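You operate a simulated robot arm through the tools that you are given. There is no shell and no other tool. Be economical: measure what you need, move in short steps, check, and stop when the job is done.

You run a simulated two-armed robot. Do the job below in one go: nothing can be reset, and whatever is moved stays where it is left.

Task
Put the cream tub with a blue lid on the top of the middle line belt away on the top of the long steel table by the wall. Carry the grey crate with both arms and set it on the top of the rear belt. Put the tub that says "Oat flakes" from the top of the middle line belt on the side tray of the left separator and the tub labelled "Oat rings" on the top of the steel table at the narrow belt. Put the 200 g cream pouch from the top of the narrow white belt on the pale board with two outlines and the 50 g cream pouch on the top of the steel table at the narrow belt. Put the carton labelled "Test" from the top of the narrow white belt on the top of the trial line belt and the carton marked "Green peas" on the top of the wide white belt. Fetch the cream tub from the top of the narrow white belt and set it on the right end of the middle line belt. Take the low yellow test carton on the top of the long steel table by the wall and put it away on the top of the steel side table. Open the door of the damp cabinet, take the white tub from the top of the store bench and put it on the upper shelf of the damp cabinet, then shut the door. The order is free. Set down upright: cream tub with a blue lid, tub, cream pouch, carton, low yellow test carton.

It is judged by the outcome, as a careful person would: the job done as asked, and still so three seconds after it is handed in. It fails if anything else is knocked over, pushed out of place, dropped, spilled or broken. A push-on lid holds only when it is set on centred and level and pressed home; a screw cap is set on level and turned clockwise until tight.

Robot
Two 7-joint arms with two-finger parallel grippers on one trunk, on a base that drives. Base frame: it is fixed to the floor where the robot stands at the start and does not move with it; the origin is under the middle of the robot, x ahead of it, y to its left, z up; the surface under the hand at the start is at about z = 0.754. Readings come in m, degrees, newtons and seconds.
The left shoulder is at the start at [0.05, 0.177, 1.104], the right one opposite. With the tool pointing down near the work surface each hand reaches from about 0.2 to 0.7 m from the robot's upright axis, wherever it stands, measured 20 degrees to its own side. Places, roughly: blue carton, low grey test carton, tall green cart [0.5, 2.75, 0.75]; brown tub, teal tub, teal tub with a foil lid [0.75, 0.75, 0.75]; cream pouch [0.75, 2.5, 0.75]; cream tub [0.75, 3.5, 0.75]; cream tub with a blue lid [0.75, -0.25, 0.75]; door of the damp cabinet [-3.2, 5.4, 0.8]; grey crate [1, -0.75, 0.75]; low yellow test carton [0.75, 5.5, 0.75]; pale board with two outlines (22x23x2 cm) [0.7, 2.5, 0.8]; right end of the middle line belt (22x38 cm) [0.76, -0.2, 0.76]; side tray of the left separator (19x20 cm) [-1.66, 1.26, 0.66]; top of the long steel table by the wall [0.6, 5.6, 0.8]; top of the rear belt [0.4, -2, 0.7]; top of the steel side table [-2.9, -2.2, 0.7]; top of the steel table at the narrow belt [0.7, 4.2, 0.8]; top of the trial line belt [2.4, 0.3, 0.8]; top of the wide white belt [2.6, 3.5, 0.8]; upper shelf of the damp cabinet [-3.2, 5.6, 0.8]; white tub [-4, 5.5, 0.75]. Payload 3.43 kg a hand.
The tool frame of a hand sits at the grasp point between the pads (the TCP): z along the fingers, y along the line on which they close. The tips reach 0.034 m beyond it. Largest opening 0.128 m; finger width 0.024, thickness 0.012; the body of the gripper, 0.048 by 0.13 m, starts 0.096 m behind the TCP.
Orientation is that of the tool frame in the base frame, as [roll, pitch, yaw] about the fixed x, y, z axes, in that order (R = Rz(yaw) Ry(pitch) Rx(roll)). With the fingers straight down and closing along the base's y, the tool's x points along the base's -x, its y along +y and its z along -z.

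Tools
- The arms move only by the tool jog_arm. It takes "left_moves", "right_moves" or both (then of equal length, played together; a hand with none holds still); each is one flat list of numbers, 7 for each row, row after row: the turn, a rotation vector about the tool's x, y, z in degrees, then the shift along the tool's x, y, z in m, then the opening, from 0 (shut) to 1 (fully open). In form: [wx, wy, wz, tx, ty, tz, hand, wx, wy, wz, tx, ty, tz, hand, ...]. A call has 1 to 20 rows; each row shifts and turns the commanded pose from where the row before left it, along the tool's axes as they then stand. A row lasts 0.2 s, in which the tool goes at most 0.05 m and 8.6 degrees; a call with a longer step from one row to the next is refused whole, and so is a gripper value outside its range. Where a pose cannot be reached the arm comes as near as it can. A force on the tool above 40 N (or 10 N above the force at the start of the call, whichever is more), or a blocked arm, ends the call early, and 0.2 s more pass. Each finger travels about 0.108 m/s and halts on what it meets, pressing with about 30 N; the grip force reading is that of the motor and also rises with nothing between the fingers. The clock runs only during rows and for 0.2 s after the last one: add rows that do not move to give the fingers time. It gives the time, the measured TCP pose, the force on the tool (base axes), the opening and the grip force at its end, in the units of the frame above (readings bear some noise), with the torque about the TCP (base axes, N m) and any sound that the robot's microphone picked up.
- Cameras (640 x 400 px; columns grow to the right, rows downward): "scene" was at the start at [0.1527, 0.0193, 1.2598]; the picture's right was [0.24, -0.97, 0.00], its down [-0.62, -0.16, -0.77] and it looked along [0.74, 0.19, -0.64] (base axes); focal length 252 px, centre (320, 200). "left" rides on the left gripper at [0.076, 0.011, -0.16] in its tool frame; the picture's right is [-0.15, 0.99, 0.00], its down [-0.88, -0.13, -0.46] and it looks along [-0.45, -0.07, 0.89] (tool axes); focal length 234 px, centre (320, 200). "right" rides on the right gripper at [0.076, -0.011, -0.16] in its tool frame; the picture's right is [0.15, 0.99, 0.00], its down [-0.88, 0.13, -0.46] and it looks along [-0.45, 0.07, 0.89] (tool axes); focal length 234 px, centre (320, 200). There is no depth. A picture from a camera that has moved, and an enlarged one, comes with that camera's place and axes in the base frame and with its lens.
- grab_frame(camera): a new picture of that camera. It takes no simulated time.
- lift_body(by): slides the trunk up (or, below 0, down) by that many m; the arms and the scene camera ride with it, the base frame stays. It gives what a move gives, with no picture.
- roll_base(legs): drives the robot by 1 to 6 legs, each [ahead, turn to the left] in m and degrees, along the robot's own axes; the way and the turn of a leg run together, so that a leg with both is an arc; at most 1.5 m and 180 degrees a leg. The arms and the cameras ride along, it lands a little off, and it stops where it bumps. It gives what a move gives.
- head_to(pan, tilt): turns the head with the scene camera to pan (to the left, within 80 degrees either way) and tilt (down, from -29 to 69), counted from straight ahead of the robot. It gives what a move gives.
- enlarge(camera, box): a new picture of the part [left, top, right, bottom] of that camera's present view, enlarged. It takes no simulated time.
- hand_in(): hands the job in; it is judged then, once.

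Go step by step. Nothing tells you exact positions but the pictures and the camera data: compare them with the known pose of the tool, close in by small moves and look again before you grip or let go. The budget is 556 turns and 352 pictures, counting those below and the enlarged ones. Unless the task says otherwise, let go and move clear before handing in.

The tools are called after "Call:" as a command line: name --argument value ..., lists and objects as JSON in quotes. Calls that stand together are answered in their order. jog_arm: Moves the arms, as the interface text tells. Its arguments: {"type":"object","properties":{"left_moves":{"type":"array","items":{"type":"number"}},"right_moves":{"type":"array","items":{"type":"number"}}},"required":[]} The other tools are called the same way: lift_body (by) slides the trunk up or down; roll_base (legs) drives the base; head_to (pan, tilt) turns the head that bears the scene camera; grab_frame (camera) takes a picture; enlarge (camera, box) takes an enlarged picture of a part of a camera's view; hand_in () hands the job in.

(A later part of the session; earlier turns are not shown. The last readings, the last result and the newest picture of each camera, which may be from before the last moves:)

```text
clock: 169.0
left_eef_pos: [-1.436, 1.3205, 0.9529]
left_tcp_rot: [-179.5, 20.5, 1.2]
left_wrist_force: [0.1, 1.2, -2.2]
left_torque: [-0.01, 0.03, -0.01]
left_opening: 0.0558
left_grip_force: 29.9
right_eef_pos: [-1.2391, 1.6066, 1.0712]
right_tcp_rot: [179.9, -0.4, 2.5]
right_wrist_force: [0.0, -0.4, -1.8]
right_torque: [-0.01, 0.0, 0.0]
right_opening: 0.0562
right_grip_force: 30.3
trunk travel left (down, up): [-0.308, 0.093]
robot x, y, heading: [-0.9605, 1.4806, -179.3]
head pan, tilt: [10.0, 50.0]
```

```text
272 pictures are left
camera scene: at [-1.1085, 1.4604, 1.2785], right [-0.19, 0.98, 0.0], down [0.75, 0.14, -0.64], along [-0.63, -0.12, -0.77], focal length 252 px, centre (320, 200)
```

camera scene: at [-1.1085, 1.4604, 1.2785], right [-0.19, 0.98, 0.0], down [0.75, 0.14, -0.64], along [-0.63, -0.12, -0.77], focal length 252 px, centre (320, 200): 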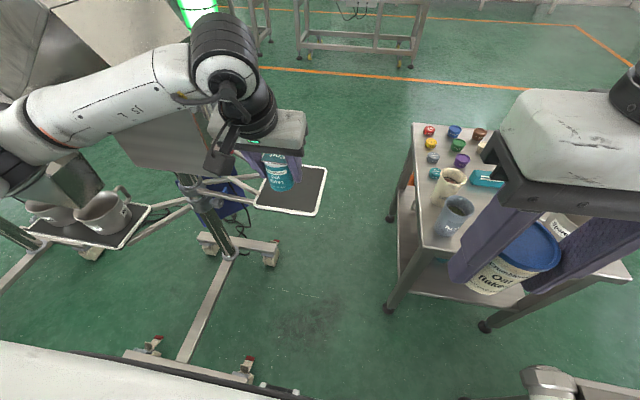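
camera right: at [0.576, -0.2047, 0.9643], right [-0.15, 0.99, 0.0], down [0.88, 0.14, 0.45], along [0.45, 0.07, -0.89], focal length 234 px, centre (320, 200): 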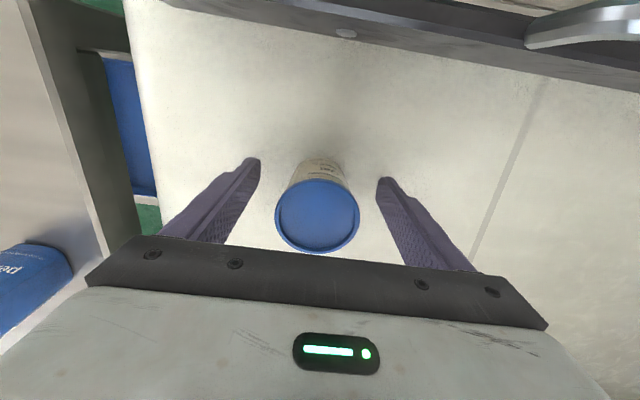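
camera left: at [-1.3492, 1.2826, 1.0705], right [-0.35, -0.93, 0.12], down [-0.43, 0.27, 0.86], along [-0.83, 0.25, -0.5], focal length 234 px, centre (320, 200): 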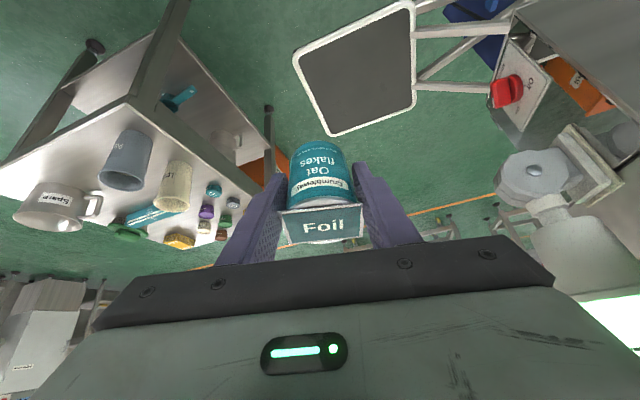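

Call:
lift_body --by 0.08

Call:
roll_base --legs '[[-0.2, 0], [0, -30], [0.2, 0], [0, 30]]'

Call:
grab_frame --camera "scene"

```text
clock: 170.2
left_eef_pos: [-1.438, 1.3199, 1.0328]
left_tcp_rot: [-179.5, 20.6, 1.0]
left_wrist_force: [-0.6, 0.5, -1.3]
left_torque: [0.0, -0.01, 0.03]
left_opening: 0.0558
left_grip_force: 29.9
right_eef_pos: [-1.2373, 1.6067, 1.1496]
right_tcp_rot: [179.9, -0.3, 2.6]
right_wrist_force: [0.0, 0.5, -1.4]
right_torque: [0.03, -0.02, -0.02]
right_opening: 0.0559
right_grip_force: 30.1
trunk travel left (down, up): [-0.388, 0.013]
robot x, y, heading: [-0.9637, 1.4793, -179.1]
head pan, tilt: [10.0, 50.0]
```

```text
clock: 175.9
left_eef_pos: [-1.408, 1.4188, 1.0347]
left_tcp_rot: [-179.4, 20.6, 1.2]
left_wrist_force: [0.8, -0.5, -1.4]
left_torque: [0.03, 0.01, -0.01]
left_opening: 0.0556
left_grip_force: 30.2
right_eef_pos: [-1.2122, 1.7044, 1.1508]
right_tcp_rot: [179.9, -0.3, 2.8]
right_wrist_force: [-0.1, 0.4, -1.7]
right_torque: [0.04, -0.02, 0.02]
right_opening: 0.0561
right_grip_force: 30.0
trunk travel left (down, up): [-0.388, 0.013]
robot x, y, heading: [-0.9384, 1.5758, -179.0]
head pan, tilt: [10.0, 50.0]
```

```text
271 pictures are left
camera scene: at [-1.0814, 1.559, 1.3585], right [-0.19, 0.98, 0.0], down [0.75, 0.15, -0.64], along [-0.63, -0.12, -0.77], focal length 252 px, centre (320, 200)
```

scene: 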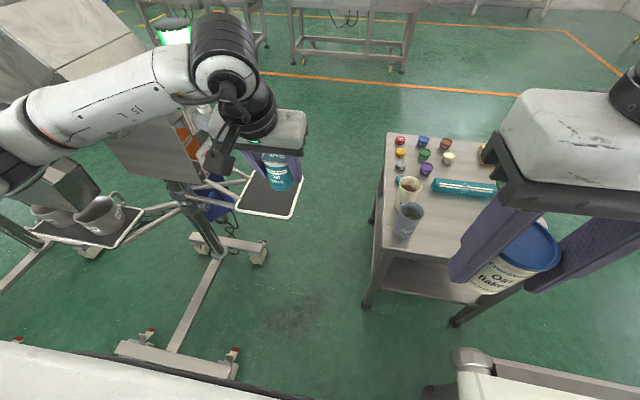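

Call:
roll_base --legs '[[0.06, 0]]'

Call:
lift_body --by -0.13

Call:
jog_arm --left_moves '[0, -3.5, 0, -0.033, 0.032, 0.0146, 0, 0, 0, 0, -0.033, 0.032, 0.0146, 0, 0, 0, 0, -0.033, 0.032, 0.0146, 0, 0, 0, 0, -0.033, 0.032, 0.0146, 0, 0, 0, 0, -0.033, 0.032, 0.0146, 0]'

Call:
grab_frame --camera "scene"

Call:
grab_frame --camera "left"

```text
clock: 176.9
left_eef_pos: [-1.4676, 1.4182, 1.0331]
left_tcp_rot: [-179.3, 20.7, 1.2]
left_wrist_force: [0.1, 0.7, -1.6]
left_torque: [0.0, -0.04, -0.03]
left_opening: 0.0558
left_grip_force: 29.8
right_eef_pos: [-1.272, 1.7048, 1.1506]
right_tcp_rot: [179.9, -0.4, 2.8]
right_wrist_force: [0.1, -0.3, -1.6]
right_torque: [-0.03, -0.06, 0.0]
right_opening: 0.0561
right_grip_force: 29.6
trunk travel left (down, up): [-0.388, 0.013]
robot x, y, heading: [-0.9966, 1.5767, -179.0]
head pan, tilt: [10.0, 50.0]
```

```text
clock: 178.5
left_eef_pos: [-1.4692, 1.4181, 0.905]
left_tcp_rot: [-179.4, 20.6, 1.2]
left_wrist_force: [0.6, -0.1, -1.3]
left_torque: [-0.04, -0.01, 0.0]
left_opening: 0.0558
left_grip_force: 30.0
right_eef_pos: [-1.2714, 1.7053, 1.0214]
right_tcp_rot: [179.8, -0.3, 2.8]
right_wrist_force: [0.9, 0.2, -0.3]
right_torque: [-0.02, 0.01, 0.02]
right_opening: 0.056
right_grip_force: 30.1
trunk travel left (down, up): [-0.258, 0.143]
robot x, y, heading: [-0.9976, 1.5729, -178.7]
head pan, tilt: [10.0, 50.0]
```

```text
clock: 179.7
left_eef_pos: [-1.6297, 1.2634, 0.8971]
left_tcp_rot: [180.0, 23.7, 0.1]
left_wrist_force: [-0.6, -0.2, -0.4]
left_torque: [0.04, 0.01, 0.01]
left_opening: 0.0556
left_grip_force: 30.2
right_eef_pos: [-1.2577, 1.7098, 1.022]
right_tcp_rot: [179.6, 0.5, 2.8]
right_wrist_force: [0.0, -0.2, -0.8]
right_torque: [0.0, 0.02, 0.03]
right_opening: 0.0562
right_grip_force: 30.0
trunk travel left (down, up): [-0.258, 0.143]
robot x, y, heading: [-0.9976, 1.5783, -178.6]
head pan, tilt: [10.0, 50.0]
```

```text
270 pictures are left
camera scene: at [-1.125, 1.5662, 1.2285], right [-0.19, 0.98, 0.0], down [0.74, 0.14, -0.65], along [-0.64, -0.13, -0.76], focal length 252 px, centre (320, 200)
```

scene: 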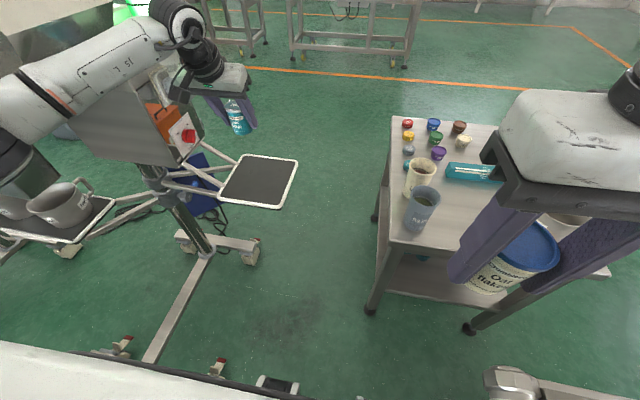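

```text
269 pictures are left
camera left: at [-1.496, 1.2522, 1.014], right [-0.13, -0.99, 0.06], down [-0.62, 0.13, 0.77], along [-0.77, 0.06, -0.63], focal length 234 px, centre (320, 200)
```

left: 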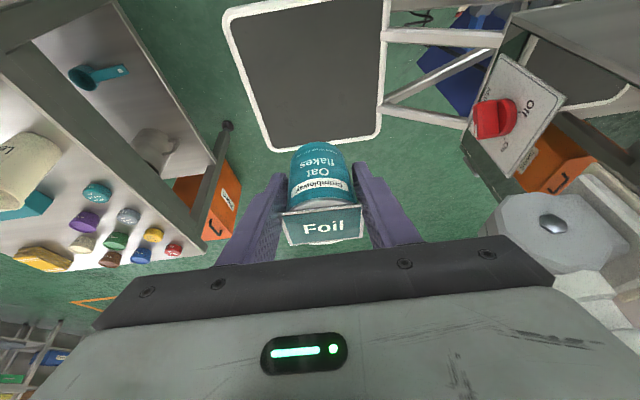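

Call:
jog_arm --left_moves '[0, 0, 0, 0.012, 0, 0.0366, 0, 0, 0, 0, 0.012, 0, 0.0366, 0, 0, 0, 0, 0.0163, 0, 0.0366, 0]'

Call:
grab_frame --camera "scene"

Call:
grab_frame --camera "left"

```text
clock: 180.5
left_eef_pos: [-1.6566, 1.2538, 0.7821]
left_tcp_rot: [-179.4, 24.1, 1.4]
left_wrist_force: [-0.1, -0.1, -1.6]
left_torque: [0.01, -0.04, -0.04]
left_opening: 0.0555
left_grip_force: 30.3
right_eef_pos: [-1.2738, 1.704, 1.0213]
right_tcp_rot: [179.9, -0.3, 2.8]
right_wrist_force: [-0.1, -1.4, -1.3]
right_torque: [0.03, -0.01, 0.0]
right_opening: 0.0559
right_grip_force: 30.1
trunk travel left (down, up): [-0.258, 0.143]
robot x, y, heading: [-0.9946, 1.5758, -178.8]
head pan, tilt: [10.0, 50.0]
```

```text
268 pictures are left
camera scene: at [-1.1428, 1.557, 1.2286], right [-0.19, 0.98, 0.0], down [0.75, 0.15, -0.64], along [-0.63, -0.12, -0.77], focal length 252 px, centre (320, 200)
```

scene: 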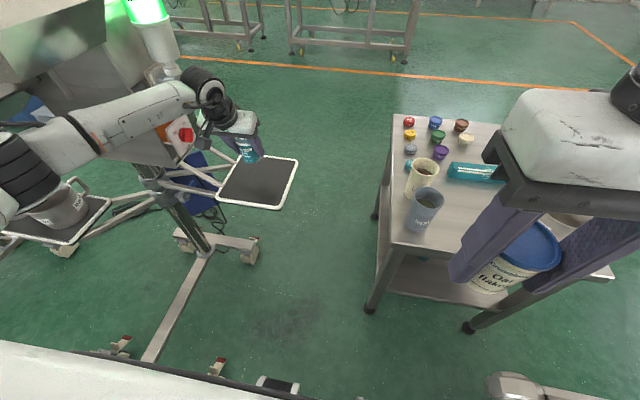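

```text
267 pictures are left
camera left: at [-1.5203, 1.2431, 0.8983], right [-0.11, -0.99, 0.05], down [-0.62, 0.11, 0.78], along [-0.78, 0.06, -0.63], focal length 234 px, centre (320, 200)
```

left: 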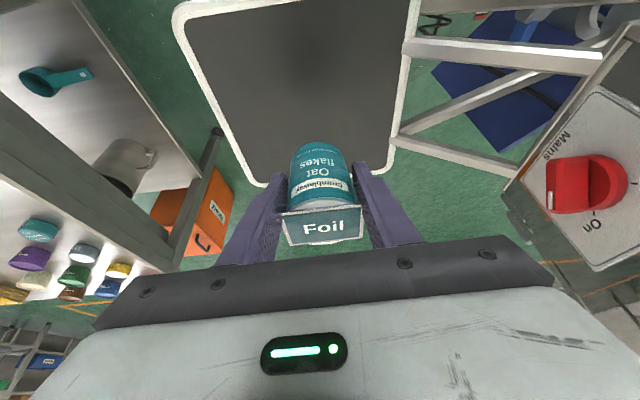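

Call:
jog_arm --left_moves '[0, 0, 0, 0.0122, 0, 0.0274, 0, 0, 0, 0, 0.0122, 0, 0.0274, 0]'

Call:
enlarge --camera "scene" --box '[180, 100, 320, 230]'

Call:
grab_frame --camera "left"

```text
clock: 181.1
left_eef_pos: [-1.6539, 1.2562, 0.7239]
left_tcp_rot: [-179.4, 24.2, 1.2]
left_wrist_force: [0.0, -0.6, -0.9]
left_torque: [-0.03, -0.01, 0.03]
left_opening: 0.0555
left_grip_force: 30.1
right_eef_pos: [-1.2713, 1.7049, 1.0213]
right_tcp_rot: [179.9, -0.3, 2.9]
right_wrist_force: [0.3, -0.1, -0.8]
right_torque: [0.0, -0.03, -0.02]
right_opening: 0.0562
right_grip_force: 29.6
trunk travel left (down, up): [-0.258, 0.143]
robot x, y, heading: [-0.9951, 1.568, -179.1]
head pan, tilt: [10.0, 50.0]
```

```text
3.08 times, centred on (250, 165) of scene
camera zoom: at [-1.1411, 1.5583, 1.2286], right [-0.19, 0.98, 0.0], down [0.75, 0.15, -0.64], along [-0.63, -0.12, -0.77], focal length 776 px, centre (535, 308)
```

zoom: 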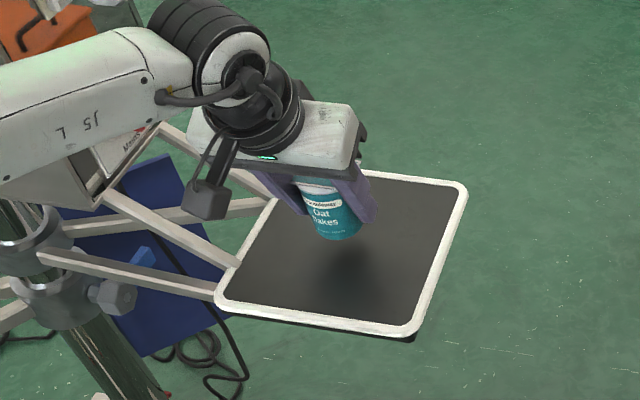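

```text
265 pictures are left
camera left: at [-1.5195, 1.2453, 0.8392], right [-0.12, -0.99, 0.05], down [-0.62, 0.11, 0.78], along [-0.78, 0.06, -0.63], focal length 234 px, centre (320, 200)
```

left: 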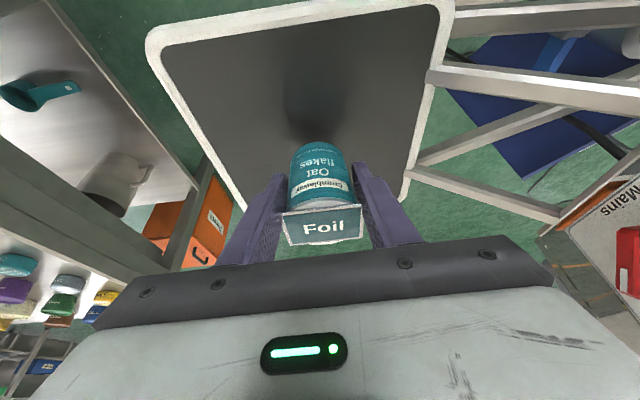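

Call:
jog_arm --left_moves '[0, 0, 0, 0.0041, 0, 0.0091, 0, 0, 0, 0, 0.0028, 0, 0.0064, 0]'

Call:
jog_arm --left_moves '[0, 0, 0, 0.0016, 0, 0.0037, 0, 0, 0, 0, 0, 0, 0, 0]'

Call:
jog_arm --left_moves '[0, 0, 0, 0.0016, 0, 0.0037, 0, 0, 0, 0, 0, 0, 0, 0]'

Call:
enlarge --camera "scene" --box '[200, 110, 300, 210]'

```text
clock: 181.7
left_eef_pos: [-1.6536, 1.2559, 0.7071]
left_tcp_rot: [-179.5, 24.1, 1.1]
left_wrist_force: [-0.7, 0.4, -1.4]
left_torque: [0.0, -0.02, 0.01]
left_opening: 0.0557
left_grip_force: 30.5
right_eef_pos: [-1.2704, 1.705, 1.0208]
right_tcp_rot: [179.9, -0.3, 2.8]
right_wrist_force: [-0.2, 0.3, -1.2]
right_torque: [-0.02, -0.04, -0.01]
right_opening: 0.0561
right_grip_force: 30.0
trunk travel left (down, up): [-0.258, 0.143]
robot x, y, heading: [-0.9932, 1.5756, -179.1]
head pan, tilt: [10.0, 50.0]
```

```text
clock: 182.3
left_eef_pos: [-1.6542, 1.2563, 0.7031]
left_tcp_rot: [-179.4, 24.2, 1.3]
left_wrist_force: [-0.2, -1.1, -1.1]
left_torque: [-0.03, -0.01, 0.0]
left_opening: 0.0557
left_grip_force: 30.4
right_eef_pos: [-1.2711, 1.7047, 1.022]
right_tcp_rot: [179.8, -0.4, 2.8]
right_wrist_force: [0.1, 0.1, -1.8]
right_torque: [-0.01, -0.03, 0.0]
right_opening: 0.0561
right_grip_force: 29.8
trunk travel left (down, up): [-0.258, 0.143]
robot x, y, heading: [-0.996, 1.5768, -179.1]
head pan, tilt: [10.0, 50.0]
```

```text
clock: 182.9
left_eef_pos: [-1.6543, 1.2563, 0.6991]
left_tcp_rot: [-179.4, 24.1, 1.2]
left_wrist_force: [-0.5, 0.4, -0.1]
left_torque: [-0.01, -0.03, 0.01]
left_opening: 0.0554
left_grip_force: 29.7
right_eef_pos: [-1.2705, 1.7042, 1.0213]
right_tcp_rot: [179.9, -0.2, 2.8]
right_wrist_force: [0.5, 0.0, -1.2]
right_torque: [-0.03, -0.02, -0.03]
right_opening: 0.056
right_grip_force: 30.2
trunk travel left (down, up): [-0.258, 0.143]
robot x, y, heading: [-0.9972, 1.575, -179.1]
head pan, tilt: [10.0, 50.0]
```

```text
4.00 times, centred on (250, 160) of scene
camera zoom: at [-1.141, 1.5583, 1.2286], right [-0.19, 0.98, 0.0], down [0.75, 0.15, -0.64], along [-0.63, -0.12, -0.77], focal length 1009 px, centre (600, 360)
```

zoom: 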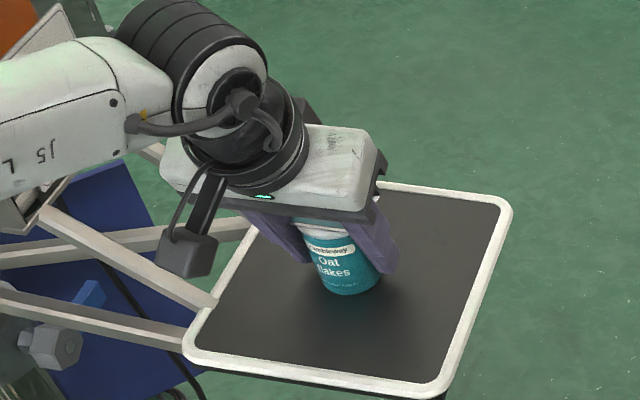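

Call:
jog_arm --left_moves '[0, 0, 0, 0.0024, 0, 0.0055, 0, 0, 0, 0, 0, 0, 0, 0]'

Call:
jog_arm --left_moves '[0, 0, 0, 0.0016, 0, 0.0037, 0, 0, 0, 0, 0, 0, 0, 0]'

Call:
jog_arm --left_moves '[0, 0, 0, 0.0016, 0, 0.0037, 0, 0, 0, 0, 0, 0, 0, 0]'

Call:
enlarge --camera "scene" --box '[200, 110, 300, 210]'

```text
clock: 183.5
left_eef_pos: [-1.6562, 1.258, 0.698]
left_tcp_rot: [-179.3, 24.7, 1.2]
left_wrist_force: [1.7, 1.2, 19.5]
left_torque: [-0.16, -0.04, 0.11]
left_opening: 0.0554
left_grip_force: 29.8
right_eef_pos: [-1.2704, 1.7068, 1.0213]
right_tcp_rot: [179.8, -0.2, 2.7]
right_wrist_force: [-0.8, 0.1, -0.9]
right_torque: [0.02, -0.01, 0.01]
right_opening: 0.056
right_grip_force: 29.7
trunk travel left (down, up): [-0.258, 0.143]
robot x, y, heading: [-0.9954, 1.5742, -179.1]
head pan, tilt: [10.0, 50.0]
```

```text
clock: 184.1
left_eef_pos: [-1.6551, 1.2578, 0.6929]
left_tcp_rot: [-179.4, 24.5, 1.2]
left_wrist_force: [2.5, 2.0, 21.1]
left_torque: [-0.04, 0.2, 0.02]
left_opening: 0.0547
left_grip_force: 29.6
right_eef_pos: [-1.2704, 1.7053, 1.0226]
right_tcp_rot: [179.8, 0.0, 2.9]
right_wrist_force: [-0.2, -0.1, -1.5]
right_torque: [-0.01, -0.02, -0.01]
right_opening: 0.0558
right_grip_force: 29.6
trunk travel left (down, up): [-0.258, 0.143]
robot x, y, heading: [-0.9951, 1.5789, -179.1]
head pan, tilt: [10.0, 50.0]
```

```text
clock: 184.7
left_eef_pos: [-1.6533, 1.2576, 0.6908]
left_tcp_rot: [-179.6, 24.6, 1.2]
left_wrist_force: [9.2, 2.7, 30.8]
left_torque: [-0.43, -0.38, -0.02]
left_opening: 0.0538
left_grip_force: 30.0
right_eef_pos: [-1.2689, 1.7071, 1.0217]
right_tcp_rot: [179.8, -0.1, 2.8]
right_wrist_force: [-0.7, 0.4, -1.2]
right_torque: [-0.01, 0.0, -0.04]
right_opening: 0.0559
right_grip_force: 30.1
trunk travel left (down, up): [-0.258, 0.143]
robot x, y, heading: [-0.9967, 1.5747, -179.1]
head pan, tilt: [10.0, 50.0]
```

```text
4.00 times, centred on (250, 160) of scene
camera zoom: at [-1.1373, 1.5601, 1.2293], right [-0.19, 0.98, 0.0], down [0.75, 0.15, -0.65], along [-0.63, -0.12, -0.76], focal length 1009 px, centre (600, 360)
```

zoom: 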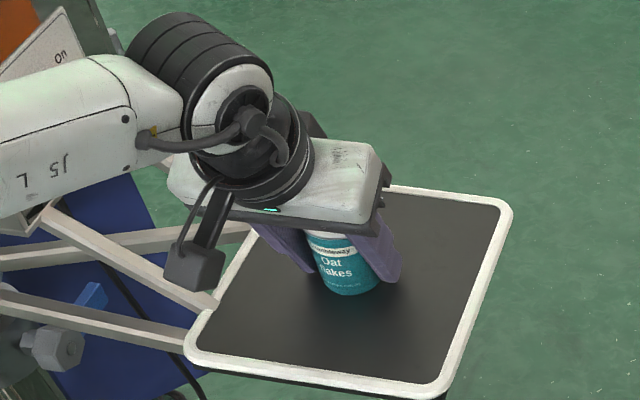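

Call:
jog_arm --left_moves '[0, 0, 0, -0.0012, 0, -0.0027, 0, 0, 0, 0, 0, 0, 0, 0.45, 0, 0, 0, 0, 0, 0, 0.6, 0, 0, 0, 0, 0, 0, 0.8, 0, 0, 0, 0, 0, 0, 0.8, 0, 0, 0, 0, 0, 0, 0.8]'

Call:
enlarge --camera "scene" --box '[200, 110, 300, 210]'

Call:
grab_frame --camera "left"

```text
clock: 186.1
left_eef_pos: [-1.6537, 1.2592, 0.6913]
left_tcp_rot: [-179.5, 24.4, 0.9]
left_wrist_force: [3.9, 15.1, 21.3]
left_torque: [-0.41, -0.11, 0.14]
left_opening: 0.0937
left_grip_force: 0.1
right_eef_pos: [-1.2681, 1.7057, 1.0223]
right_tcp_rot: [179.8, -0.1, 2.8]
right_wrist_force: [-0.1, 0.0, -1.2]
right_torque: [0.05, 0.0, -0.01]
right_opening: 0.056
right_grip_force: 30.4
trunk travel left (down, up): [-0.258, 0.143]
robot x, y, heading: [-0.997, 1.5716, -179.2]
head pan, tilt: [10.0, 50.0]
```

```text
4.00 times, centred on (250, 160) of scene
camera zoom: at [-1.1387, 1.5603, 1.229], right [-0.19, 0.98, 0.0], down [0.75, 0.14, -0.64], along [-0.63, -0.12, -0.76], focal length 1009 px, centre (600, 360)
```

zoom: 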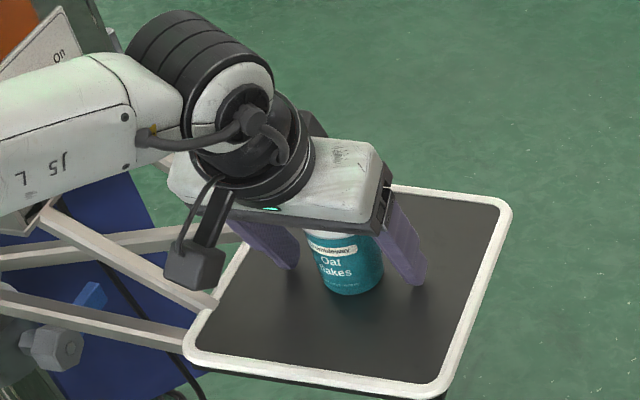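

```text
261 pictures are left
camera left: at [-1.5187, 1.2478, 0.8061], right [-0.12, -0.99, 0.05], down [-0.62, 0.11, 0.78], along [-0.78, 0.06, -0.62], focal length 234 px, centre (320, 200)
```

left: 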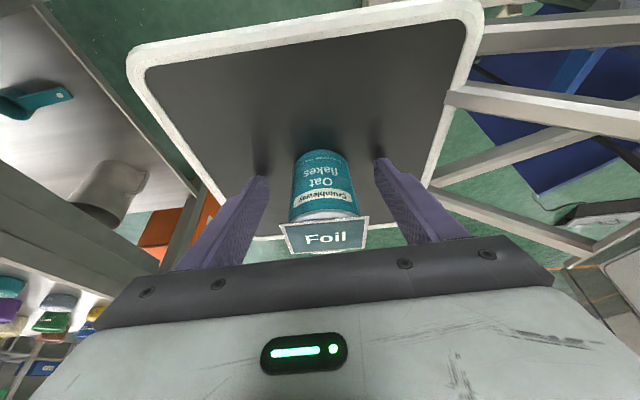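

Call:
jog_arm --left_moves '[0, 0, 0, -0.0041, 0, -0.0091, 0.85, 0, 0, 0, -0.0081, 0, -0.0183, 0.85, 0, 0, 0, -0.0163, 0, -0.0366, 0.85, 0, 0, 0, -0.0163, 0, -0.0366, 0.85, 0, 0, 0, -0.0163, 0, -0.0366, 0.85]'

Call:
grab_frame --camera "left"

Call:
grab_frame --camera "scene"

```text
clock: 187.3
left_eef_pos: [-1.6543, 1.2562, 0.8383]
left_tcp_rot: [-179.5, 24.0, 1.1]
left_wrist_force: [-0.2, 0.1, -0.2]
left_torque: [0.01, -0.01, 0.01]
left_opening: 0.1088
left_grip_force: 0.1
right_eef_pos: [-1.2704, 1.7047, 1.0209]
right_tcp_rot: [179.9, -0.4, 2.7]
right_wrist_force: [-0.1, -0.9, -1.2]
right_torque: [0.01, 0.01, 0.04]
right_opening: 0.0558
right_grip_force: 29.7
trunk travel left (down, up): [-0.258, 0.143]
robot x, y, heading: [-0.9949, 1.5752, -178.9]
head pan, tilt: [10.0, 50.0]
```

```text
260 pictures are left
camera left: at [-1.5193, 1.2442, 0.9534], right [-0.12, -0.99, 0.05], down [-0.62, 0.11, 0.78], along [-0.78, 0.06, -0.63], focal length 234 px, centre (320, 200)
```

left: 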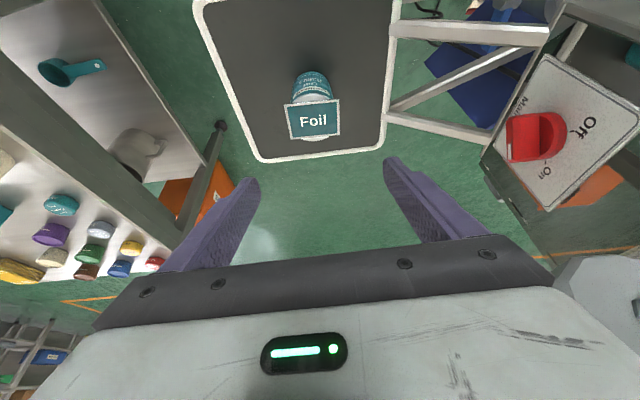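

```text
259 pictures are left
camera scene: at [-1.1407, 1.5585, 1.2286], right [-0.19, 0.98, 0.0], down [0.75, 0.15, -0.64], along [-0.63, -0.12, -0.77], focal length 252 px, centre (320, 200)
```

scene: 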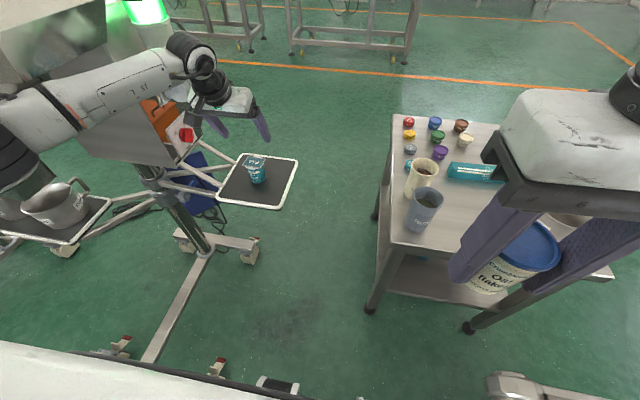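

Call:
roll_base --legs '[[-0.4, 0]]'

Call:
jog_arm --left_moves '[0, 6, 0, 0.02, -0.01, -0.03, 0.85, 0, 6, 0, 0.02, -0.01, -0.03, 0.85, 0, 6, 0, 0.02, -0.01, -0.03, 0.85, 0, 6, 0, 0.02, -0.01, -0.03, 0.85, 0, 0, 0, 0.03, 0, -0.03, 0.85, 0, 0, 0, 0.03, 0, -0.03, 0.85, 0, 0, 0, 0.03, 0, 0, 0.85, 0, 0, 0, 0.03, 0, 0, 0.85]'

Call:
grab_frame --camera "scene"

```text
clock: 189.8
left_eef_pos: [-1.2518, 1.2622, 0.8373]
left_tcp_rot: [-179.5, 24.1, 1.3]
left_wrist_force: [0.8, 0.2, -0.4]
left_torque: [0.04, 0.01, 0.01]
left_opening: 0.1088
left_grip_force: 0.1
right_eef_pos: [-0.8679, 1.7126, 1.0209]
right_tcp_rot: [180.0, -0.3, 2.8]
right_wrist_force: [0.2, 0.7, -1.5]
right_torque: [-0.01, -0.01, -0.04]
right_opening: 0.0559
right_grip_force: 29.4
trunk travel left (down, up): [-0.258, 0.143]
robot x, y, heading: [-0.5909, 1.586, -178.9]
head pan, tilt: [10.0, 50.0]
```

```text
clock: 191.6
left_eef_pos: [-1.0228, 1.3048, 0.9929]
left_tcp_rot: [-179.5, 0.1, 1.1]
left_wrist_force: [-0.4, -0.1, -0.2]
left_torque: [0.03, 0.01, 0.0]
left_opening: 0.109
left_grip_force: 0.0
right_eef_pos: [-0.8671, 1.713, 1.0213]
right_tcp_rot: [179.8, -0.3, 2.8]
right_wrist_force: [0.0, -0.3, -0.4]
right_torque: [-0.01, -0.02, -0.02]
right_opening: 0.0561
right_grip_force: 29.8
trunk travel left (down, up): [-0.258, 0.143]
robot x, y, heading: [-0.5887, 1.5842, -178.9]
head pan, tilt: [10.0, 50.0]
```

```text
258 pictures are left
camera scene: at [-0.7375, 1.5654, 1.2286], right [-0.19, 0.98, 0.0], down [0.75, 0.15, -0.64], along [-0.63, -0.12, -0.77], focal length 252 px, centre (320, 200)
```

scene: 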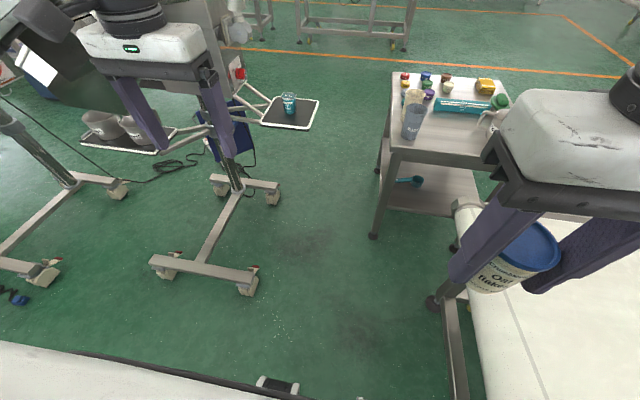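

Oat flakes is on its tray. I leave Oat rings for later (right hand) and head north with the blue-lid tub.

Call:
roll_base --legs '[[-0.35, 0], [0, -90]]'

Call:
head_to --pan 0 --tilt 20

Call:
grab_frame --camera "scene"

```text
clock: 197.7
left_eef_pos: [-0.5172, 2.0207, 0.9918]
left_tcp_rot: [-179.6, 0.1, -88.9]
left_wrist_force: [-0.2, 0.4, 0.6]
left_torque: [0.04, 0.01, -0.02]
left_opening: 0.1087
left_grip_force: 0.0
right_eef_pos: [-0.1105, 1.8647, 1.0212]
right_tcp_rot: [179.9, -0.4, -87.0]
right_wrist_force: [0.2, 0.1, -1.6]
right_torque: [-0.01, 0.0, -0.01]
right_opening: 0.0558
right_grip_force: 30.7
trunk travel left (down, up): [-0.258, 0.143]
robot x, y, heading: [-0.2373, 1.5906, 91.3]
head pan, tilt: [10.0, 50.0]
```

```text
clock: 198.6
left_eef_pos: [-0.5167, 2.02, 0.9926]
left_tcp_rot: [-179.5, 0.1, -88.9]
left_wrist_force: [0.1, 0.8, 0.4]
left_torque: [-0.02, 0.04, -0.05]
left_opening: 0.1086
left_grip_force: 0.0
right_eef_pos: [-0.1103, 1.8654, 1.0201]
right_tcp_rot: [179.9, -0.2, -87.1]
right_wrist_force: [0.8, -0.5, -1.1]
right_torque: [0.0, -0.01, -0.02]
right_opening: 0.056
right_grip_force: 29.7
trunk travel left (down, up): [-0.258, 0.143]
robot x, y, heading: [-0.2354, 1.5895, 91.0]
head pan, tilt: [0.0, 20.0]
```

```text
257 pictures are left
camera scene: at [-0.2418, 1.7511, 1.2741], right [1.0, 0.02, 0.0], down [0.01, -0.34, -0.94], along [-0.02, 0.94, -0.34], focal length 252 px, centre (320, 200)
```

scene: 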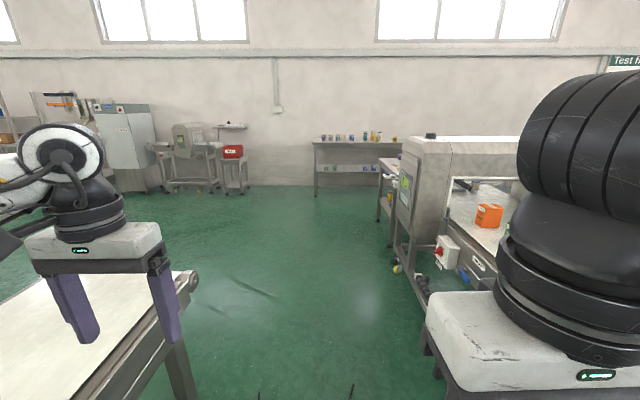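

Call:
roll_base --legs '[[0.9, -1], [0, -90]]'

Call:
head_to --pan 0 --tilt 35

Call:
grab_frame --camera "scene"

```text
clock: 207.2
left_eef_pos: [0.1842, 2.7704, 0.9917]
left_tcp_rot: [-179.5, 0.1, -179.4]
left_wrist_force: [0.7, -0.2, 0.1]
left_torque: [-0.03, -0.04, 0.0]
left_opening: 0.1088
left_grip_force: 0.0
right_eef_pos: [0.0245, 2.364, 1.0207]
right_tcp_rot: [179.9, -0.4, -177.5]
right_wrist_force: [0.6, 0.6, -1.5]
right_torque: [0.02, 0.04, 0.03]
right_opening: 0.056
right_grip_force: 30.0
trunk travel left (down, up): [-0.258, 0.143]
robot x, y, heading: [-0.2469, 2.4987, 0.8]
head pan, tilt: [0.0, 20.0]
```

```text
clock: 208.0
left_eef_pos: [0.1832, 2.77, 0.9925]
left_tcp_rot: [-179.5, 0.1, -179.3]
left_wrist_force: [-0.4, -0.6, 0.2]
left_torque: [-0.01, 0.04, -0.02]
left_opening: 0.1088
left_grip_force: 0.0
right_eef_pos: [0.0249, 2.3638, 1.0207]
right_tcp_rot: [179.8, -0.2, -177.7]
right_wrist_force: [0.2, -0.3, -1.5]
right_torque: [0.03, 0.03, 0.04]
right_opening: 0.056
right_grip_force: 29.6
trunk travel left (down, up): [-0.258, 0.143]
robot x, y, heading: [-0.2504, 2.4926, 0.8]
head pan, tilt: [0.0, 35.0]
```

```text
256 pictures are left
camera scene: at [-0.0912, 2.4953, 1.2504], right [0.01, -1.0, 0.0], down [-0.57, -0.01, -0.82], along [0.82, 0.01, -0.57], focal length 252 px, centre (320, 200)
```

scene: 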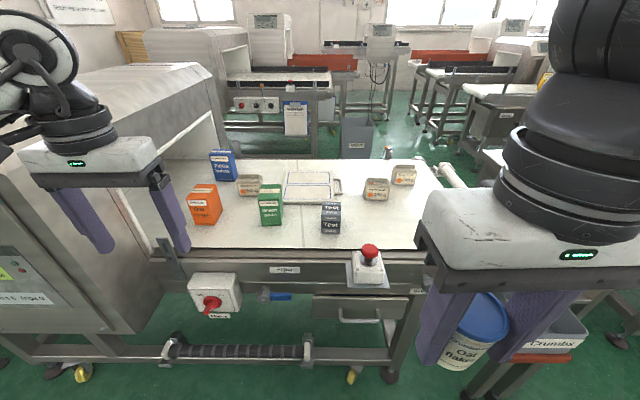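

Call:
enlarge --camera "scene" --box '[180, 130, 320, 240]'

Call:
enlarge --camera "scene" --box '[300, 130, 440, 240]'

```text
3.64 times, centred on (250, 185) of scene
camera zoom: at [-0.0912, 2.4953, 1.2504], right [0.01, -1.0, 0.0], down [-0.57, -0.01, -0.82], along [0.82, 0.01, -0.57], focal length 917 px, centre (574, 254)
```

zoom: 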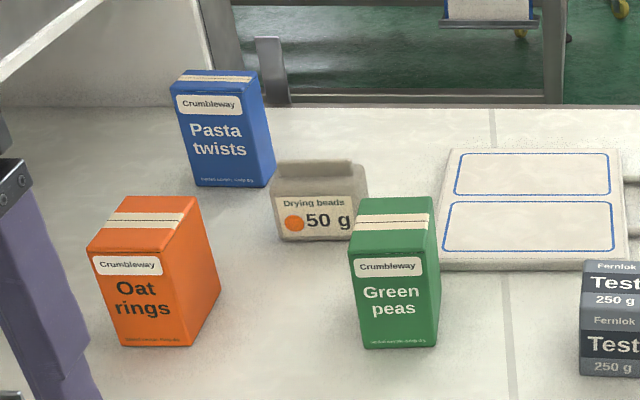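

```text
3.64 times, centred on (370, 185) of scene
camera zoom: at [-0.0912, 2.4953, 1.2504], right [0.01, -1.0, 0.0], down [-0.57, -0.01, -0.82], along [0.82, 0.01, -0.57], focal length 917 px, centre (138, 254)
```

zoom: 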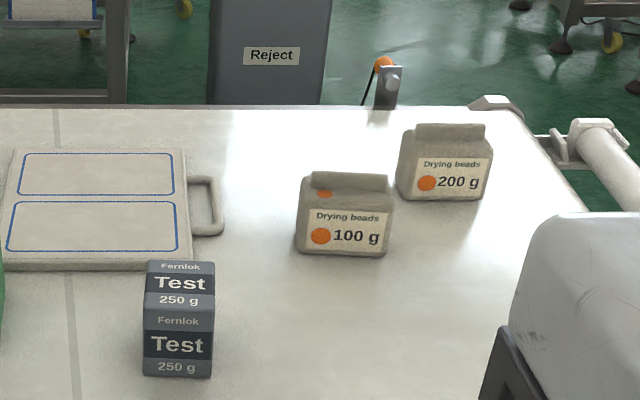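

I take the 50 g pouch first with the left hand (around [0.66, 2.757]); approaching the belt.

Call:
roll_base --legs '[[0, 17.2], [0.347, 0], [0, -18]]'

Call:
grab_frame --camera "scene"

Call:
grab_frame --camera "left"

```text
clock: 210.4
left_eef_pos: [0.2052, 2.9265, 0.9932]
left_tcp_rot: [179.7, -1.5, -162.9]
left_wrist_force: [-9.5, -3.1, 1.2]
left_torque: [0.52, -1.03, 0.12]
left_opening: 0.1089
left_grip_force: 0.0
right_eef_pos: [0.1858, 2.4959, 1.0223]
right_tcp_rot: [179.9, -0.2, -160.3]
right_wrist_force: [0.3, -1.1, -1.2]
right_torque: [0.03, 0.0, 0.04]
right_opening: 0.056
right_grip_force: 30.5
trunk travel left (down, up): [-0.258, 0.143]
robot x, y, heading: [-0.1148, 2.5411, 17.8]
head pan, tilt: [0.0, 35.0]
stopped in leg 2: the force on the tool passed its limit at 169 N (the readings are from after the stop); the commanded pose is now the measured one
```

```text
253 pictures are left
camera scene: at [0.0344, 2.5858, 1.2506], right [0.31, -0.95, 0.0], down [-0.54, -0.18, -0.82], along [0.78, 0.25, -0.57], focal length 252 px, centre (320, 200)
```

scene: 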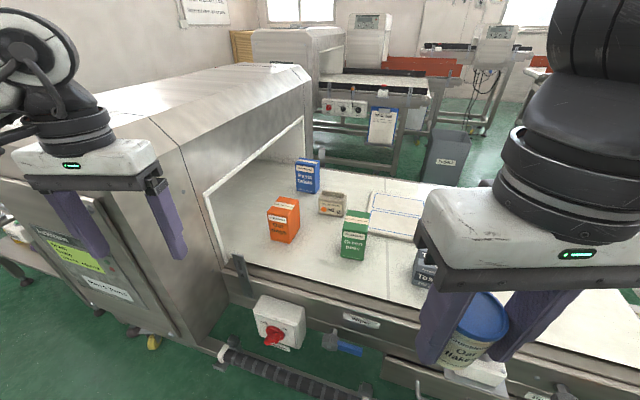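

```text
252 pictures are left
camera left: at [0.1329, 2.9146, 1.1557], right [-0.15, 0.99, 0.0], down [0.89, 0.14, 0.43], along [0.43, 0.07, -0.9], focal length 234 px, centre (320, 200)
```

left: 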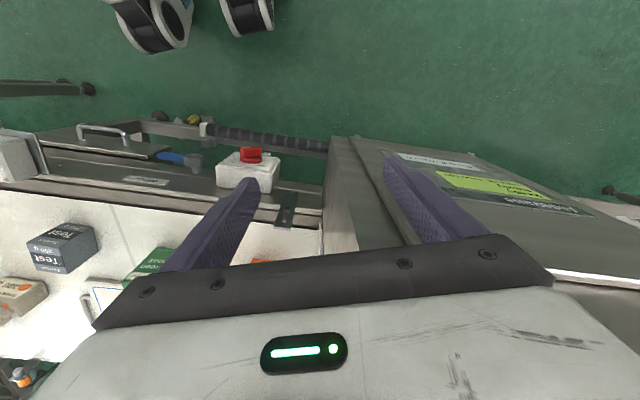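

Call:
roll_base --legs '[[-0.15, 0], [0, -17.8]]'

Call:
jog_arm --left_moves '[0, 0, 0, 0, -0.04, -0.02, 0.95, 0, 0, 0, 0, -0.04, -0.02, 0.95, 0, 0, 0, 0, -0.04, 0, 0.95]'

Call:
roll_base --legs '[[0.32, 0]]'

Call:
grab_frame --camera "scene"

Call:
grab_frame --camera "left"

```text
clock: 212.7
left_eef_pos: [0.1657, 2.7653, 0.9905]
left_tcp_rot: [179.8, -1.6, 179.6]
left_wrist_force: [0.9, 0.0, 0.7]
left_torque: [0.03, 0.0, -0.02]
left_opening: 0.1089
left_grip_force: 0.1
right_eef_pos: [0.018, 2.3597, 1.0198]
right_tcp_rot: [180.0, -0.4, -177.8]
right_wrist_force: [0.1, -0.3, -1.1]
right_torque: [0.0, -0.01, -0.04]
right_opening: 0.0561
right_grip_force: 29.7
trunk travel left (down, up): [-0.258, 0.143]
robot x, y, heading: [-0.2547, 2.4926, 0.6]
head pan, tilt: [0.0, 35.0]
```

```text
clock: 213.5
left_eef_pos: [0.168, 2.6461, 1.0315]
left_tcp_rot: [179.7, -1.6, 179.5]
left_wrist_force: [0.0, 0.2, 0.3]
left_torque: [-0.02, 0.01, 0.03]
left_opening: 0.1219
left_grip_force: 0.1
right_eef_pos: [0.0184, 2.3603, 1.0204]
right_tcp_rot: [179.9, -0.4, -177.9]
right_wrist_force: [-0.5, -1.4, -1.3]
right_torque: [0.02, 0.03, 0.0]
right_opening: 0.0561
right_grip_force: 30.2
trunk travel left (down, up): [-0.258, 0.143]
robot x, y, heading: [-0.2573, 2.4903, 0.3]
head pan, tilt: [0.0, 35.0]
```

```text
clock: 215.5
left_eef_pos: [0.4276, 2.6407, 1.0289]
left_tcp_rot: [179.7, -1.8, 179.0]
left_wrist_force: [0.1, 0.0, 0.3]
left_torque: [-0.01, 0.01, -0.01]
left_opening: 0.1213
left_grip_force: 0.0
right_eef_pos: [0.2741, 2.358, 1.02]
right_tcp_rot: [179.9, -0.5, -178.4]
right_wrist_force: [0.4, -0.1, -1.2]
right_torque: [0.0, 0.09, 0.0]
right_opening: 0.0559
right_grip_force: 30.2
trunk travel left (down, up): [-0.258, 0.143]
robot x, y, heading: [0.0007, 2.4892, -0.2]
head pan, tilt: [0.0, 35.0]
stopped in leg 1: the robot was blocked; the commanded pose is now the measured one
```

```text
251 pictures are left
camera scene: at [0.1592, 2.4889, 1.2503], right [0.0, -1.0, 0.0], down [-0.57, 0.0, -0.82], along [0.82, 0.0, -0.57], focal length 252 px, centre (320, 200)
```

scene: 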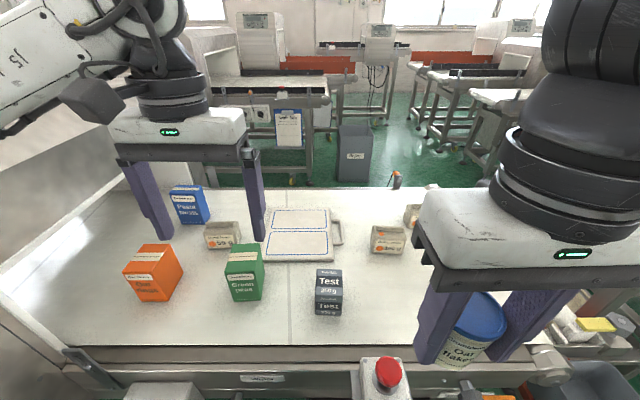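

```text
250 pictures are left
camera left: at [0.3563, 2.6519, 1.192], right [0.16, 0.99, 0.0], down [0.89, -0.15, 0.43], along [0.42, -0.07, -0.91], focal length 234 px, centre (320, 200)
```

left: 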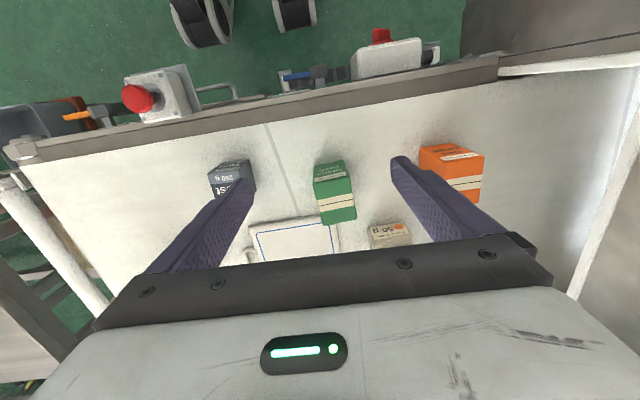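

Call:
jog_arm --left_moves '[0, -8.4, 0, 0, 0, 0, 0.95, 0, -8.4, 0, 0, 0, 0, 0.95, 0, 0, 0, -0.028, 0.0159, 0.0266, 0.95, 0, 0, 0, -0.028, 0.0159, 0.0266, 0.95, 0, 0, 0, -0.028, 0.0159, 0.0266, 0.95, 0, 0, 0, -0.028, 0.0159, 0.0266, 0.95, 0, 0, 0, -0.028, 0.0159, 0.0266, 0.95, 0, 0, 0, -0.028, 0.0159, 0.0266, 0.95, 0, 0, 0, -0.028, 0.0159, 0.0266, 0.95]'

Call:
grab_frame --camera "left"

Call:
grab_frame --camera "scene"

```text
clock: 217.5
left_eef_pos: [0.6656, 2.7488, 0.8981]
left_tcp_rot: [179.6, 14.9, 179.0]
left_wrist_force: [0.4, 0.1, 0.4]
left_torque: [-0.01, -0.01, 0.01]
left_opening: 0.1217
left_grip_force: 0.1
right_eef_pos: [0.2757, 2.3589, 1.0202]
right_tcp_rot: [179.9, -0.5, -178.3]
right_wrist_force: [0.3, 0.4, -1.1]
right_torque: [-0.02, 0.01, -0.01]
right_opening: 0.056
right_grip_force: 30.2
trunk travel left (down, up): [-0.258, 0.143]
robot x, y, heading: [0.0033, 2.4896, -0.1]
head pan, tilt: [0.0, 35.0]
```

```text
249 pictures are left
camera left: at [0.5525, 2.7608, 1.0341], right [0.16, 0.99, 0.04], down [0.73, -0.15, 0.67], along [0.66, -0.07, -0.75], focal length 234 px, centre (320, 200)
```

left: 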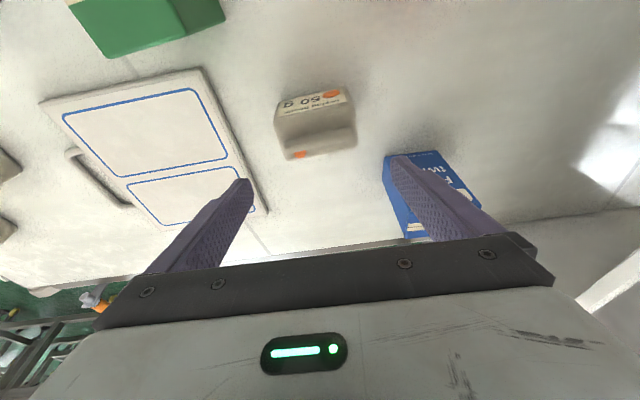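

```text
248 pictures are left
camera scene: at [0.1593, 2.4889, 1.2501], right [0.0, -1.0, 0.0], down [-0.57, 0.0, -0.82], along [0.82, 0.0, -0.57], focal length 252 px, centre (320, 200)
```

scene: 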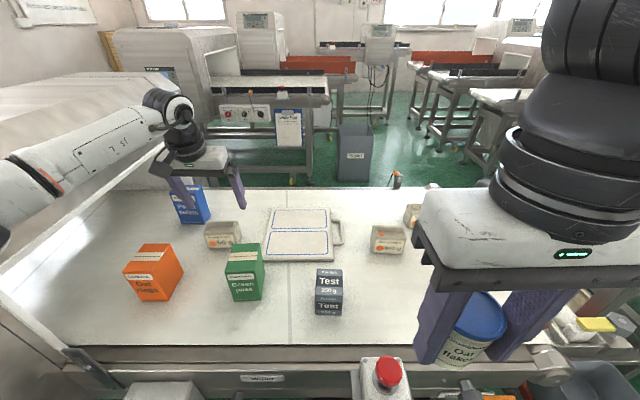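

Call:
jog_arm --left_moves '[0, 0, 0, 0.0099, 0.0013, 0.0329, 0.95, 0, 0, 0, 0.0099, 0.0013, 0.0329, 0.95, 0, 0, 0, 0.0099, 0.0013, 0.0329, 0.95]'

Call:
grab_frame --camera "left"

Call:
enlarge --camera "scene" --box '[120, 140, 300, 260]'

```text
clock: 218.3
left_eef_pos: [0.6599, 2.7524, 0.7964]
left_tcp_rot: [179.7, 14.9, 178.9]
left_wrist_force: [-0.8, -0.1, 0.1]
left_torque: [-0.01, 0.01, 0.0]
left_opening: 0.1216
left_grip_force: 0.0
right_eef_pos: [0.2739, 2.3583, 1.0208]
right_tcp_rot: [179.9, -0.4, -178.5]
right_wrist_force: [0.3, 0.7, -0.9]
right_torque: [0.01, -0.01, 0.0]
right_opening: 0.056
right_grip_force: 30.4
trunk travel left (down, up): [-0.258, 0.143]
robot x, y, heading: [0.0009, 2.489, -0.2]
head pan, tilt: [0.0, 35.0]
```

```text
247 pictures are left
camera left: at [0.5477, 2.7647, 0.9324], right [0.16, 0.99, 0.04], down [0.73, -0.15, 0.67], along [0.66, -0.07, -0.74], focal length 234 px, centre (320, 200)
```

left: 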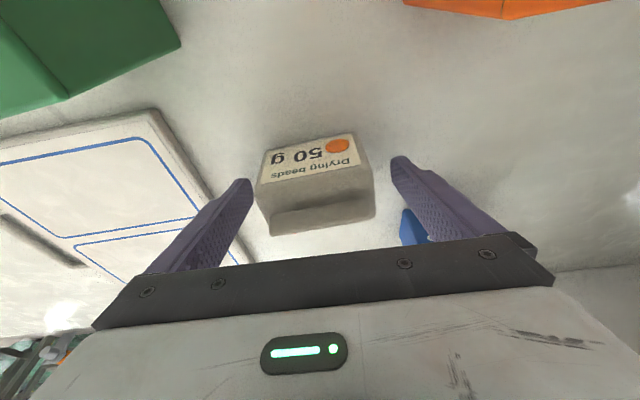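

```text
3.33 times, centred on (210, 200) of scene
camera zoom: at [0.1591, 2.4886, 1.2503], right [0.0, -1.0, 0.0], down [-0.57, 0.0, -0.82], along [0.82, 0.0, -0.57], focal length 841 px, centre (687, 200)
```

zoom: 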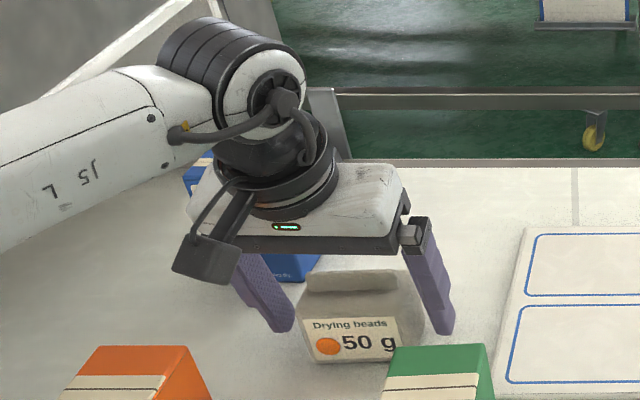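

Call:
jog_arm --left_moves '[0, 0, 0, 0, 0, 0, 0.8, 0, 0, 0, 0, 0, 0, 0.7, 0, 0, 0, 0, 0, 0, 0.6, 0, 0, 0, 0, 0, 0, 0.3, 0, 0, 0, 0, 0, 0, 0.1, 0, 0, 0, 0, 0, 0, 0]'

Call:
jog_arm --left_moves '[0, 0, 0, -0.008, 0, -0.029, 0, 0, 0, 0, -0.0104, 0, -0.0386, 0, 0, 0, 0, -0.0104, 0, -0.0386, 0, 0, 0, 0, 0.01, 0, -0.0386, 0]'

Call:
grab_frame --camera "left"

Call:
grab_frame --camera "scene"

```text
clock: 219.7
left_eef_pos: [0.6619, 2.7518, 0.7964]
left_tcp_rot: [179.7, 14.9, 178.9]
left_wrist_force: [-0.8, -0.6, 0.3]
left_torque: [0.03, 0.02, 0.01]
left_opening: 0.0845
left_grip_force: 30.6
right_eef_pos: [0.273, 2.3568, 1.0202]
right_tcp_rot: [179.8, -0.5, -178.4]
right_wrist_force: [0.1, -0.4, -2.2]
right_torque: [0.01, 0.03, -0.01]
right_opening: 0.056
right_grip_force: 30.0
trunk travel left (down, up): [-0.258, 0.143]
robot x, y, heading: [0.0007, 2.4894, -0.5]
head pan, tilt: [0.0, 35.0]
```

```text
clock: 220.7
left_eef_pos: [0.6432, 2.7525, 0.9438]
left_tcp_rot: [179.7, 14.8, 178.9]
left_wrist_force: [-1.0, 0.4, -0.5]
left_torque: [0.0, 0.01, -0.01]
left_opening: 0.0846
left_grip_force: 30.3
right_eef_pos: [0.2722, 2.3579, 1.0193]
right_tcp_rot: [179.8, -0.4, -178.4]
right_wrist_force: [0.5, -0.1, -0.8]
right_torque: [-0.01, 0.03, 0.03]
right_opening: 0.0561
right_grip_force: 29.8
trunk travel left (down, up): [-0.258, 0.143]
robot x, y, heading: [0.0, 2.4871, -0.2]
head pan, tilt: [0.0, 35.0]
```

```text
245 pictures are left
camera left: at [0.529, 2.7641, 1.079], right [0.16, 0.99, 0.04], down [0.73, -0.15, 0.67], along [0.66, -0.07, -0.74], focal length 234 px, centre (320, 200)
```

left: 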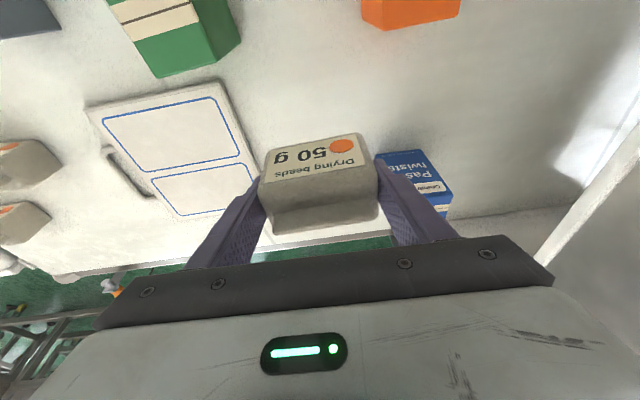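

```text
244 pictures are left
camera scene: at [0.1588, 2.4886, 1.2503], right [0.0, -1.0, 0.0], down [-0.57, 0.0, -0.82], along [0.82, 0.0, -0.57], focal length 252 px, centre (320, 200)
```

scene: 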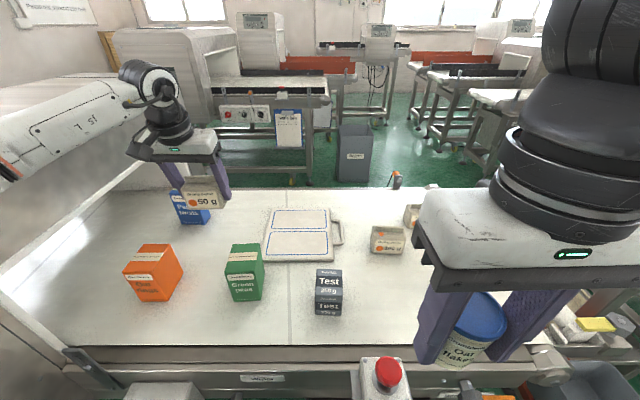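

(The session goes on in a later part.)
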